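You operate a simulated robot arm through the tools that you are given. There is no shell and no other tool. Be economical: measure what you need, move in short steps, check, and stop when the job is done.

Carry out the task below with a simulated robot arm. There is one attempt and no reset: what you move stays moved.

TASK
Take the carton marked "TWO" from the wooden top and put it on the cover disc there.
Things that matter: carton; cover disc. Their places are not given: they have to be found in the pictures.

It is judged by the outcome, as a careful person would: the job done as asked, and still so three seconds after it is handed in. It fails if anything else is knocked over, pushed out of place, dropped, spilled or broken.

THE ROBOT
A 7-joint arm with a two-finger parallel gripper, fixed in place. Base frame: the origin is at the foot of the arm, x ahead of it, y to its left, z up; the work surface is at about z = 0. Lengths are in mm, angles in rad, forces in N, time in s.
With the tool pointing down near the work surface it reaches from about 240 to 620 mm from the base axis. Its first joint turns from -1.152 to 1.152 rad. Payload 2.6 kg.
Tool frame: the origin (TCP) lies between the finger pads and is the grasp point; the fingertips stand 30 mm ahead of it; z points along the fingers, y is the line along which they close. The gripper opens to 94 mm. The fingers are 28 mm wide and 10 mm thick; the gripper's body (50 by 96 mm) begins 55 mm behind the TCP.
Orientation is that of the tool frame in the base frame, as a unit quaternion [x, y, z, w]. With the fingers straight down and closing along the base's y, the tool's x points along the base's -x, its y along +y and its z along -z.

THE INTERFACE
- The arm moves only by the tool apply_moves. Its argument "moves" is a list of rows, each a list of 5 numbers: the shift along the base's x, y, z in mm, then the turn about the base's z in rad, then the gripper command, from -1 (shut) to 1 (fully open), values between in proportion. In form: [[x, y, z, twist, claw], ...]. A call has 1 to 8 rows; each row shifts and turns the commanded pose from where the row before left it. A row lasts 0.2 s, in which the tool goes at most 50 mm and 0.15 rad; a call with a longer step from one row to the next is refused whole, and so is a gripper value outside its range. A pose out of reach is approached as far as the arm can. The call stops where the force on the tool passes 40 N (or 10 N more than at its start, if that is more) or the arm is blocked; 0.2 s more then pass. The fingers move at their own pace (about 72 mm/s each) and stop on an object; they squeeze with about 23 N. The grip force told is the motor's: it shows also when the fingers shut on nothing. Time passes only in rows, and 0.2 s behind the last, so rows that do not move let the fingers close. It gives the time, the measured TCP pose, the force on the tool (base axes), the opening and the grip force at its end, in the units of the frame above (readings bear some noise).
- Cameras (640 x 400 px; columns grow to the right, rows downward): "scene" is fixed at [23.6, 423.5, 554.9]; the picture's right is [-0.91, -0.42, 0.00], its down [-0.26, 0.57, -0.78] and it looks along [0.32, -0.71, -0.62] (base axes); focal length 363 px, centre (320, 200). "wrist" rides on the gripper at [-37, 0, -58] in the tool frame; the picture's right is [0.00, -1.00, 0.00], its down [0.97, 0.00, -0.24] and it looks along [0.24, 0.00, 0.97] (tool axes); focal length 218 px, centre (320, 200).
- capture(camera): a new picture of that camera. No time passes.
- pixel_to_xyz(camera, pixels): for up to 12 pixels [column, row] of the newest picture of that camera ("zoom" is the newest enlarged one), the place [x, y, z] in the base frame of the surface seen there, good to about 2 mm, but the place of the scene camera against the robot may be out by one fixed shift of up to 12 mm in any direction. No time passes.
- zoom(camera, box): a new picture of the part [left, top, right, bottom] of that camera's present view, enlarged. No time passes.
- sign_off(): hands the job in; it is judged then, once.

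Work in short steps. Measure before you move; look again where a grasp or a placing could have gone wrong, and mend it. You have 60 turns and 26 pictures in all, the two below and enlarged ones among them. Open the gripper and draw the arm clear of the work before you hand the job in, unless the task says otherwise; then end with one line.

The tools are called after "Call:" by a JSON object that holds its "name" and its "arguments". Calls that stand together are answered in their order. apply_moves: Moves the arm, as the interface text tells. Its arguments: {"type":"object","properties":{"moves":{"type":"array"}},"required":["moves"]} The other tools are called the same way: capture (camera) takes a picture; pixel_to_xyz (camera, pixels) gives the place of the surface under pixels of a picture; zoom (camera, box) takes an enlarged picture of a part of a camera's view; sign_off () hands the job in.

At the start:

```text
clock: 0.0
tool_pos: [276.9, -202.5, 254.9]
tcp_rot: [0.0, 1.0, 0.0, 0.0]
ft_force: [0.1, 0.4, -0.3]
width: 93.9
finger_force: 0.0
```

scene: 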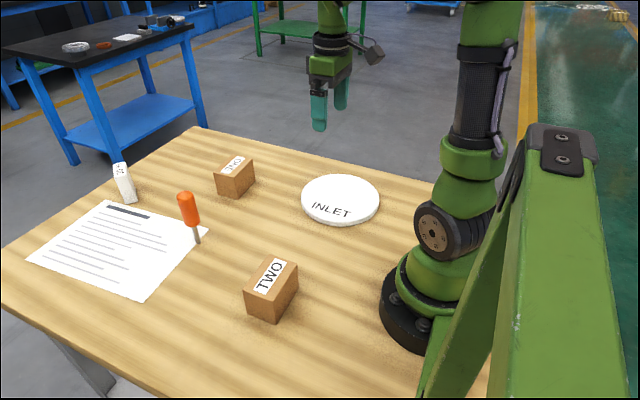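
wrist: 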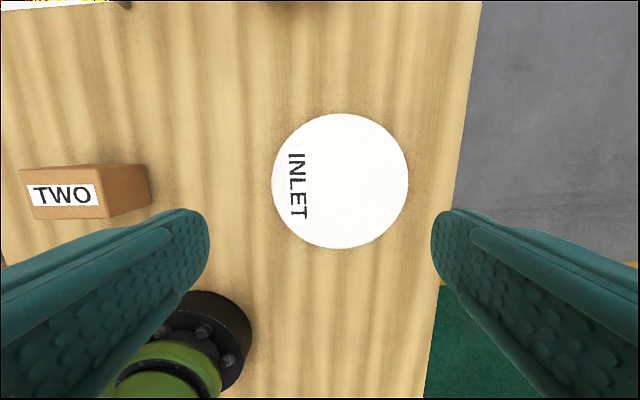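

Two cartons are visible, near (270,290) and (234,177). I'll read both labels and measure.

Call:
{"name": "zoom", "arguments": {"camera": "scene", "box": [190, 130, 290, 210]}}

Call:
{"name": "pixel_to_xyz", "arguments": {"camera": "wrist", "pixels": [[22, 171], [100, 167], [107, 217], [35, 218], [146, 166], [152, 203], [340, 182], [275, 182], [405, 182], [340, 115], [340, 246], [200, 130]]}}

Call:
{"name": "pixel_to_xyz", "arguments": {"camera": "scene", "pixels": [[245, 289], [277, 298], [298, 263], [269, 256], [278, 320], [340, 200], [304, 200], [378, 200], [340, 175], [340, 220], [190, 205], [300, 240]]}}

Call:
{"name": "zoom", "arguments": {"camera": "scene", "box": [220, 240, 320, 340]}}

```text
5.00 times, centred on (240, 170) of scene
```

zoom: 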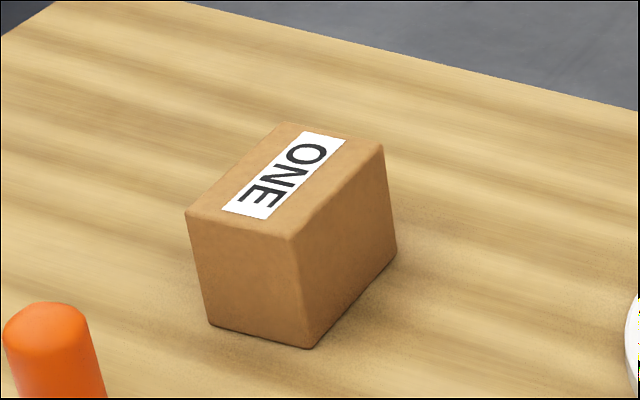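

```text
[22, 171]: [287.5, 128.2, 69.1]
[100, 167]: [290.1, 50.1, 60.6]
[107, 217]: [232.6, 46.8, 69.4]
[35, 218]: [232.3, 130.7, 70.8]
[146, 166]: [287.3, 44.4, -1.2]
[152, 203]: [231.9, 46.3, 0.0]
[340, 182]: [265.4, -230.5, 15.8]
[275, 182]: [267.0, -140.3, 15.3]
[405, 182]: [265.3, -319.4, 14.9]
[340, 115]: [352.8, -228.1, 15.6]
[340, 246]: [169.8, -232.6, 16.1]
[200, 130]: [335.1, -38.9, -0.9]
```

```text
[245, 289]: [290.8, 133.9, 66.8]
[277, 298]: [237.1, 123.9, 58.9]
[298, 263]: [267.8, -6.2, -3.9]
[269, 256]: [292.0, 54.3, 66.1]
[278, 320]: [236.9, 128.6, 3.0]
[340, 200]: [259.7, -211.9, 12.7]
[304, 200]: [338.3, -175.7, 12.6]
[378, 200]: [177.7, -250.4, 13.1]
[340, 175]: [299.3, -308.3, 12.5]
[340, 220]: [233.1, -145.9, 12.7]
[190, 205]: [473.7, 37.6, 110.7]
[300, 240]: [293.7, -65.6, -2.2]
```

```text
4.00 times, centred on (270, 290) of scene
```

zoom: 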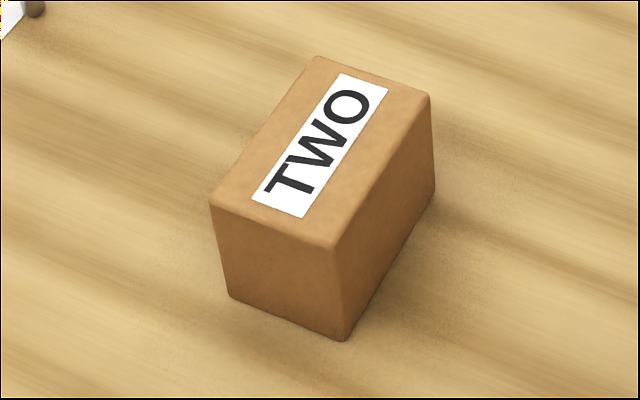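

The near carton, x 231–289, y 46–130, top z≈70, reads TWO; the far one reads ONE. The disc is centred near (265,-230) with its top at z≈15.5. I'll go over the carton at height, turning to close along x.

Call:
{"name": "apply_moves", "arguments": {"moves": [[-1.5, 26.4, 0, 0.1428, 1], [-1.5, 26.4, 0, 0.1428, 1], [-1.5, 26.4, 0, 0.1428, 1], [-1.5, 26.4, 0, 0.1428, 1], [-1.5, 26.4, 0, 0.1428, 1], [-1.5, 26.4, 0, 0.1428, 1]]}}

Call:
{"name": "apply_moves", "arguments": {"moves": [[-1.5, 26.4, 0, 0.1428, 1], [-1.5, 26.4, 0, 0.1428, 1], [-1.5, 26.4, 0, 0.1428, 1], [-1.5, 26.4, 0, 0.1428, 1], [-1.9, 26.5, 0, 0.1428, 1], [0, 0, 0, 0, 1]]}}

Call:
{"name": "capture", "arguments": {"camera": "wrist"}}

```text
clock: 1.4
tool_pos: [267.8, -43.9, 254.9]
tcp_rot: [-0.416, 0.909, 0.0, 0.001]
ft_force: [-0.1, 0.6, -0.2]
width: 93.9
finger_force: 0.0
```

```text
clock: 2.8
tool_pos: [259.4, 87.6, 257.0]
tcp_rot: [0.707, -0.707, 0.001, -0.001]
ft_force: [0.2, -0.3, 0.2]
width: 94.0
finger_force: 0.1
```

```text
21 pictures are left
```

wrist: 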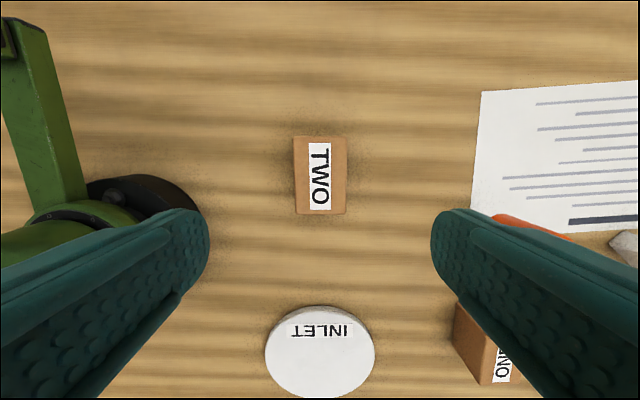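

Alignment looks good; carton's edges sit at columns 294–347. I'll check the centre before descending.

Call:
{"name": "pixel_to_xyz", "arguments": {"camera": "wrist", "pixels": [[297, 175], [344, 175], [320, 139], [320, 210], [297, 142], [297, 208], [344, 142], [344, 208]]}}

Call:
{"name": "apply_moves", "arguments": {"moves": [[0, 0, -40, 0, 1], [0, 0, -40, 0, 1], [0, 0, -40, 0, 1], [0, 0, -15, 0, 1], [0, 0, 0, 0, 1]]}}

```text
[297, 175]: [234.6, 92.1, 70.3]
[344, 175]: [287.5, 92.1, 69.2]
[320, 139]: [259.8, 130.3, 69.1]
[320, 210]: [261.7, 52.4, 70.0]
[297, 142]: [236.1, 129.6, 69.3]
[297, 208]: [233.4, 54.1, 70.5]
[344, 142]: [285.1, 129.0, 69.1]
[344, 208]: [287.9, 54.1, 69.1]
```

```text
clock: 4.0
tool_pos: [262.2, 87.7, 119.9]
tcp_rot: [-0.706, 0.708, 0.0, 0.0]
ft_force: [-0.5, 0.0, -0.2]
width: 94.0
finger_force: 0.0
```

Carton centre ≈(260.5, 90). I'll descend to z≈43 with a small correction and close.

Call:
{"name": "apply_moves", "arguments": {"moves": [[-1.5, 2, -30, 0, 1], [0, 0, -30, 0, 1], [0, 0, -17, 0, 1], [0, 0, 0, 0, 1]]}}

Call:
{"name": "apply_moves", "arguments": {"moves": [[0, 0, 0, 0, -1], [0, 0, 0, 0, -1], [0, 0, 0, 0, -1], [0, 0, 0, 0, -1]]}}

```text
clock: 5.0
tool_pos: [258.0, 90.1, 43.3]
tcp_rot: [0.707, -0.707, 0.001, 0.0]
ft_force: [0.4, 1.0, 0.3]
width: 93.8
finger_force: 0.0
```

```text
clock: 6.0
tool_pos: [258.6, 90.8, 44.0]
tcp_rot: [-0.707, 0.708, 0.0, 0.0]
ft_force: [0.7, 0.1, 0.3]
width: 64.1
finger_force: 22.9
```

Gripped at width 64 with 23 N. Lifting gently and checking.

Call:
{"name": "apply_moves", "arguments": {"moves": [[0, 0, 15, 0, -1], [0, 0, 25, 0, -1], [0, 0, 25, 0, -1], [0, 0, 25, 0, -1], [0, 0, 0, 0, -1]]}}

Call:
{"name": "capture", "arguments": {"camera": "wrist"}}

Call:
{"name": "capture", "arguments": {"camera": "scene"}}

```text
clock: 7.2
tool_pos: [260.0, 90.3, 134.0]
tcp_rot: [0.707, -0.707, 0.0, 0.0]
ft_force: [0.5, 1.2, -0.4]
width: 64.3
finger_force: 23.3
```

```text
20 pictures are left
```

wrist: 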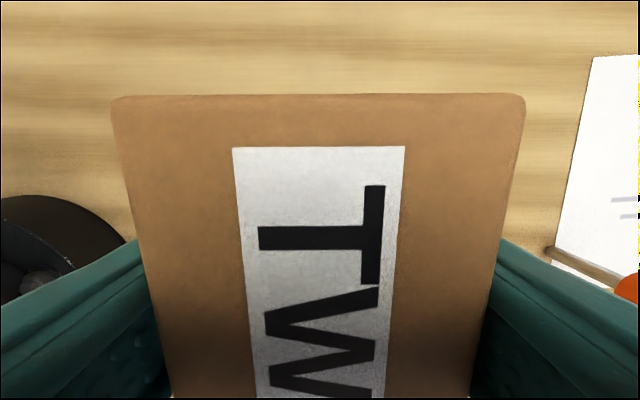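

```text
19 pictures are left
```

scene: 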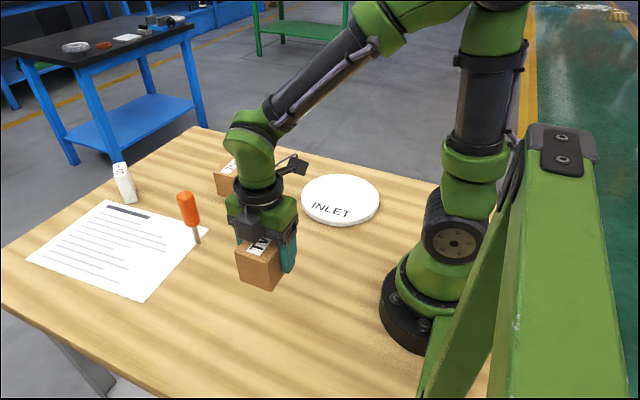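

Carton is held squarely. Carrying it to above the disc (262,-230), turning back to the start orientation.

Call:
{"name": "apply_moves", "arguments": {"moves": [[0, -20, 0, -0.1, -1], [0, -32, 0, -0.15, -1], [0, -32, 0, -0.15, -1], [0, -32, 0, -0.15, -1], [0, -32, 0, -0.15, -1], [0, -32, 0, -0.15, -1]]}}

Call:
{"name": "apply_moves", "arguments": {"moves": [[0, -32, 0, -0.15, -1], [0, -32, 0, -0.15, -1], [0, -32, 0, -0.15, -1], [1, -32, 0, -0.15, -1], [1, -12, 0, -0.12, -1], [0, 0, 0, 0, -1]]}}

Call:
{"name": "capture", "arguments": {"camera": "wrist"}}

Call:
{"name": "capture", "arguments": {"camera": "scene"}}

```text
clock: 8.6
tool_pos: [260.8, -91.6, 135.8]
tcp_rot: [-0.351, 0.936, 0.0, 0.0]
ft_force: [0.1, 0.4, -1.6]
width: 63.8
finger_force: 23.1
```

```text
clock: 10.0
tool_pos: [261.0, -229.6, 133.2]
tcp_rot: [0.001, 1.0, 0.0, 0.001]
ft_force: [0.4, 0.1, -1.4]
width: 64.3
finger_force: 22.8
```

```text
18 pictures are left
```

wrist: 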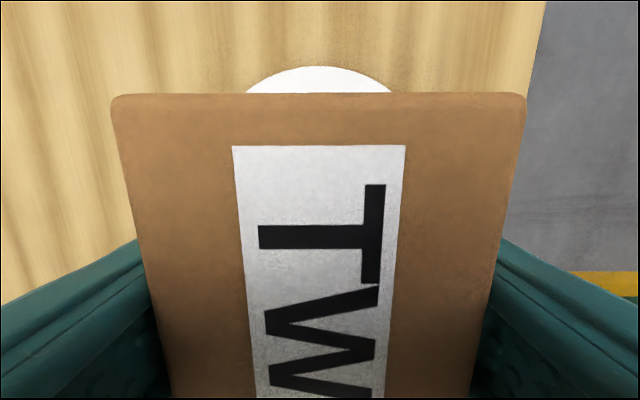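

```text
17 pictures are left
```

scene: 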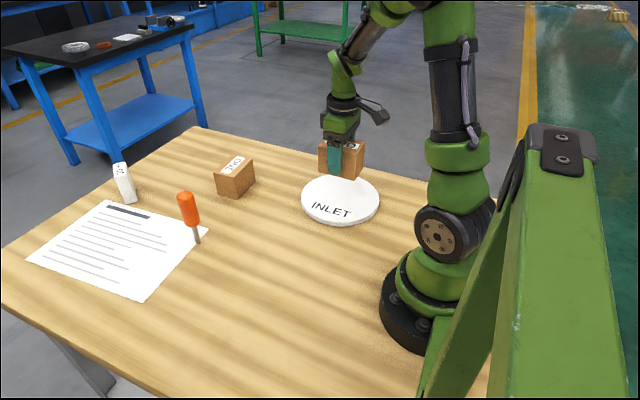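

Disc is centred under the carton (columns 247–393). Contact is expected at TCP z≈60; I descend to ~64, then creep down.

Call:
{"name": "apply_moves", "arguments": {"moves": [[0, 0, -25, 0, -1], [0, 0, -25, 0, -1], [0, 0, -15, 0, -1], [0, 0, -4, 0, -1], [0, 0, 0, 0, -1]]}}

Call:
{"name": "apply_moves", "arguments": {"moves": [[0, 0, -1.5, 0, -1], [0, 0, -1.5, 0, -1], [0, 0, 0, 0, -1]]}}

Call:
{"name": "zoom", "arguments": {"camera": "scene", "box": [280, 120, 400, 240]}}

```text
clock: 11.2
tool_pos: [261.4, -229.9, 64.1]
tcp_rot: [0.0, 1.0, 0.0, 0.0]
ft_force: [-0.5, 0.3, -1.5]
width: 64.1
finger_force: 23.0
```

```text
clock: 12.0
tool_pos: [262.1, -230.2, 60.9]
tcp_rot: [0.0, 1.0, 0.0, 0.0]
ft_force: [1.0, -0.4, -1.3]
width: 64.5
finger_force: 22.9
```

```text
3.33 times, centred on (340, 180) of scene
```

zoom: 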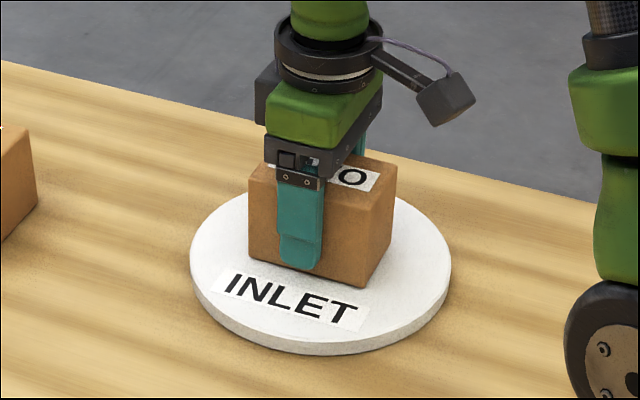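

No contact force yet; creeping down in 1 mm steps.

Call:
{"name": "apply_moves", "arguments": {"moves": [[0, 0, -1, 0, -1], [0, 0, 0, 0, -1]]}}

Call:
{"name": "apply_moves", "arguments": {"moves": [[0, 0, -1, 0, -1], [0, 0, 0, 0, -1]]}}

```text
clock: 12.6
tool_pos: [261.5, -230.2, 60.7]
tcp_rot: [0.0, 1.0, 0.0, 0.0]
ft_force: [0.2, 0.4, -2.3]
width: 64.0
finger_force: 22.3
```

```text
clock: 13.2
tool_pos: [261.9, -231.4, 59.5]
tcp_rot: [0.0, 1.0, 0.0, 0.0]
ft_force: [-2.4, 2.3, 7.9]
width: 64.2
finger_force: 23.4
```

Vertical force rose to about +8 N, so the carton rests on the disc. Opening, then rising.

Call:
{"name": "apply_moves", "arguments": {"moves": [[0, 0, 0.5, 0, -0.2], [0, 0, 0, 0, 0.5], [0, 0, 0, 0, 1], [0, 0, 0, 0, 1], [0, 0, 0, 0, 1]]}}

Call:
{"name": "capture", "arguments": {"camera": "wrist"}}

```text
clock: 14.4
tool_pos: [260.8, -229.9, 59.4]
tcp_rot: [-0.001, 1.0, 0.0, 0.0]
ft_force: [-0.6, 0.5, 0.7]
width: 94.1
finger_force: 0.0
```

```text
15 pictures are left
```

wrist: 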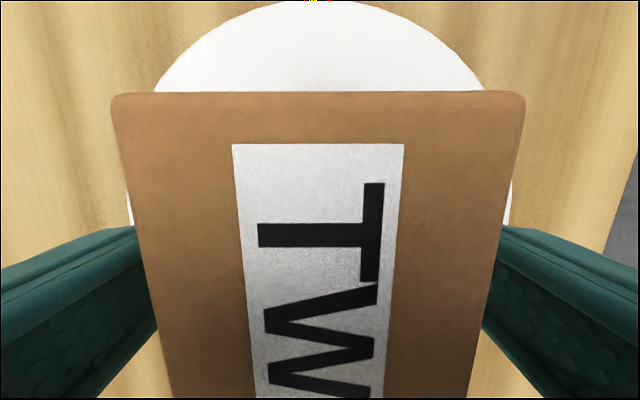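

Fingers are open to 94 mm and clear of the carton. Rising straight up.

Call:
{"name": "apply_moves", "arguments": {"moves": [[0, 0, 20, 0, 1], [0, 0, 30, 0, 1], [0, 0, 40, 0, 1], [0, 0, 40, 0, 1], [0, 0, 40, 0, 1], [0, 0, 25, 0, 1], [0, 0, 0, 0, 1]]}}

Call:
{"name": "capture", "arguments": {"camera": "scene"}}

Call:
{"name": "capture", "arguments": {"camera": "wrist"}}

```text
clock: 16.0
tool_pos: [261.5, -230.0, 254.8]
tcp_rot: [-0.001, 1.0, 0.0, 0.0]
ft_force: [0.0, -0.5, -0.1]
width: 94.1
finger_force: 0.1
```

```text
14 pictures are left
```

scene: 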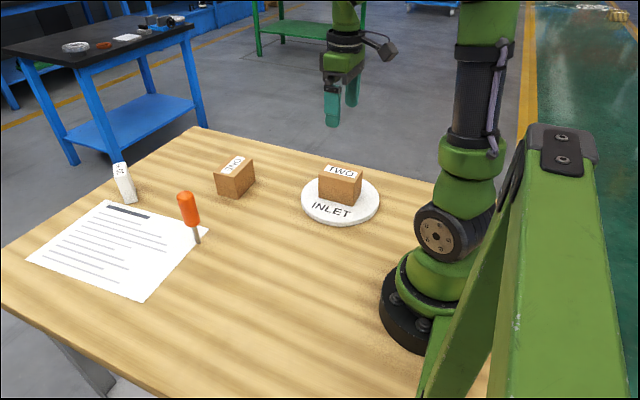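

```text
13 pictures are left
```

wrist: 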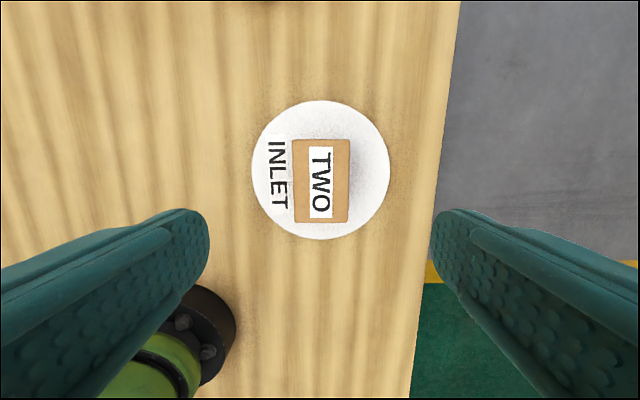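

The carton stands centred on the disc, nothing else has moved, and the arm is clear. Handing in.

Call:
{"name": "sign_off", "arguments": {}}

```text
The job is handed in.
```

The carton marked "TWO" is on the cover disc, upright and centred; the gripper is open, the arm is clear, and nothing else was moved.
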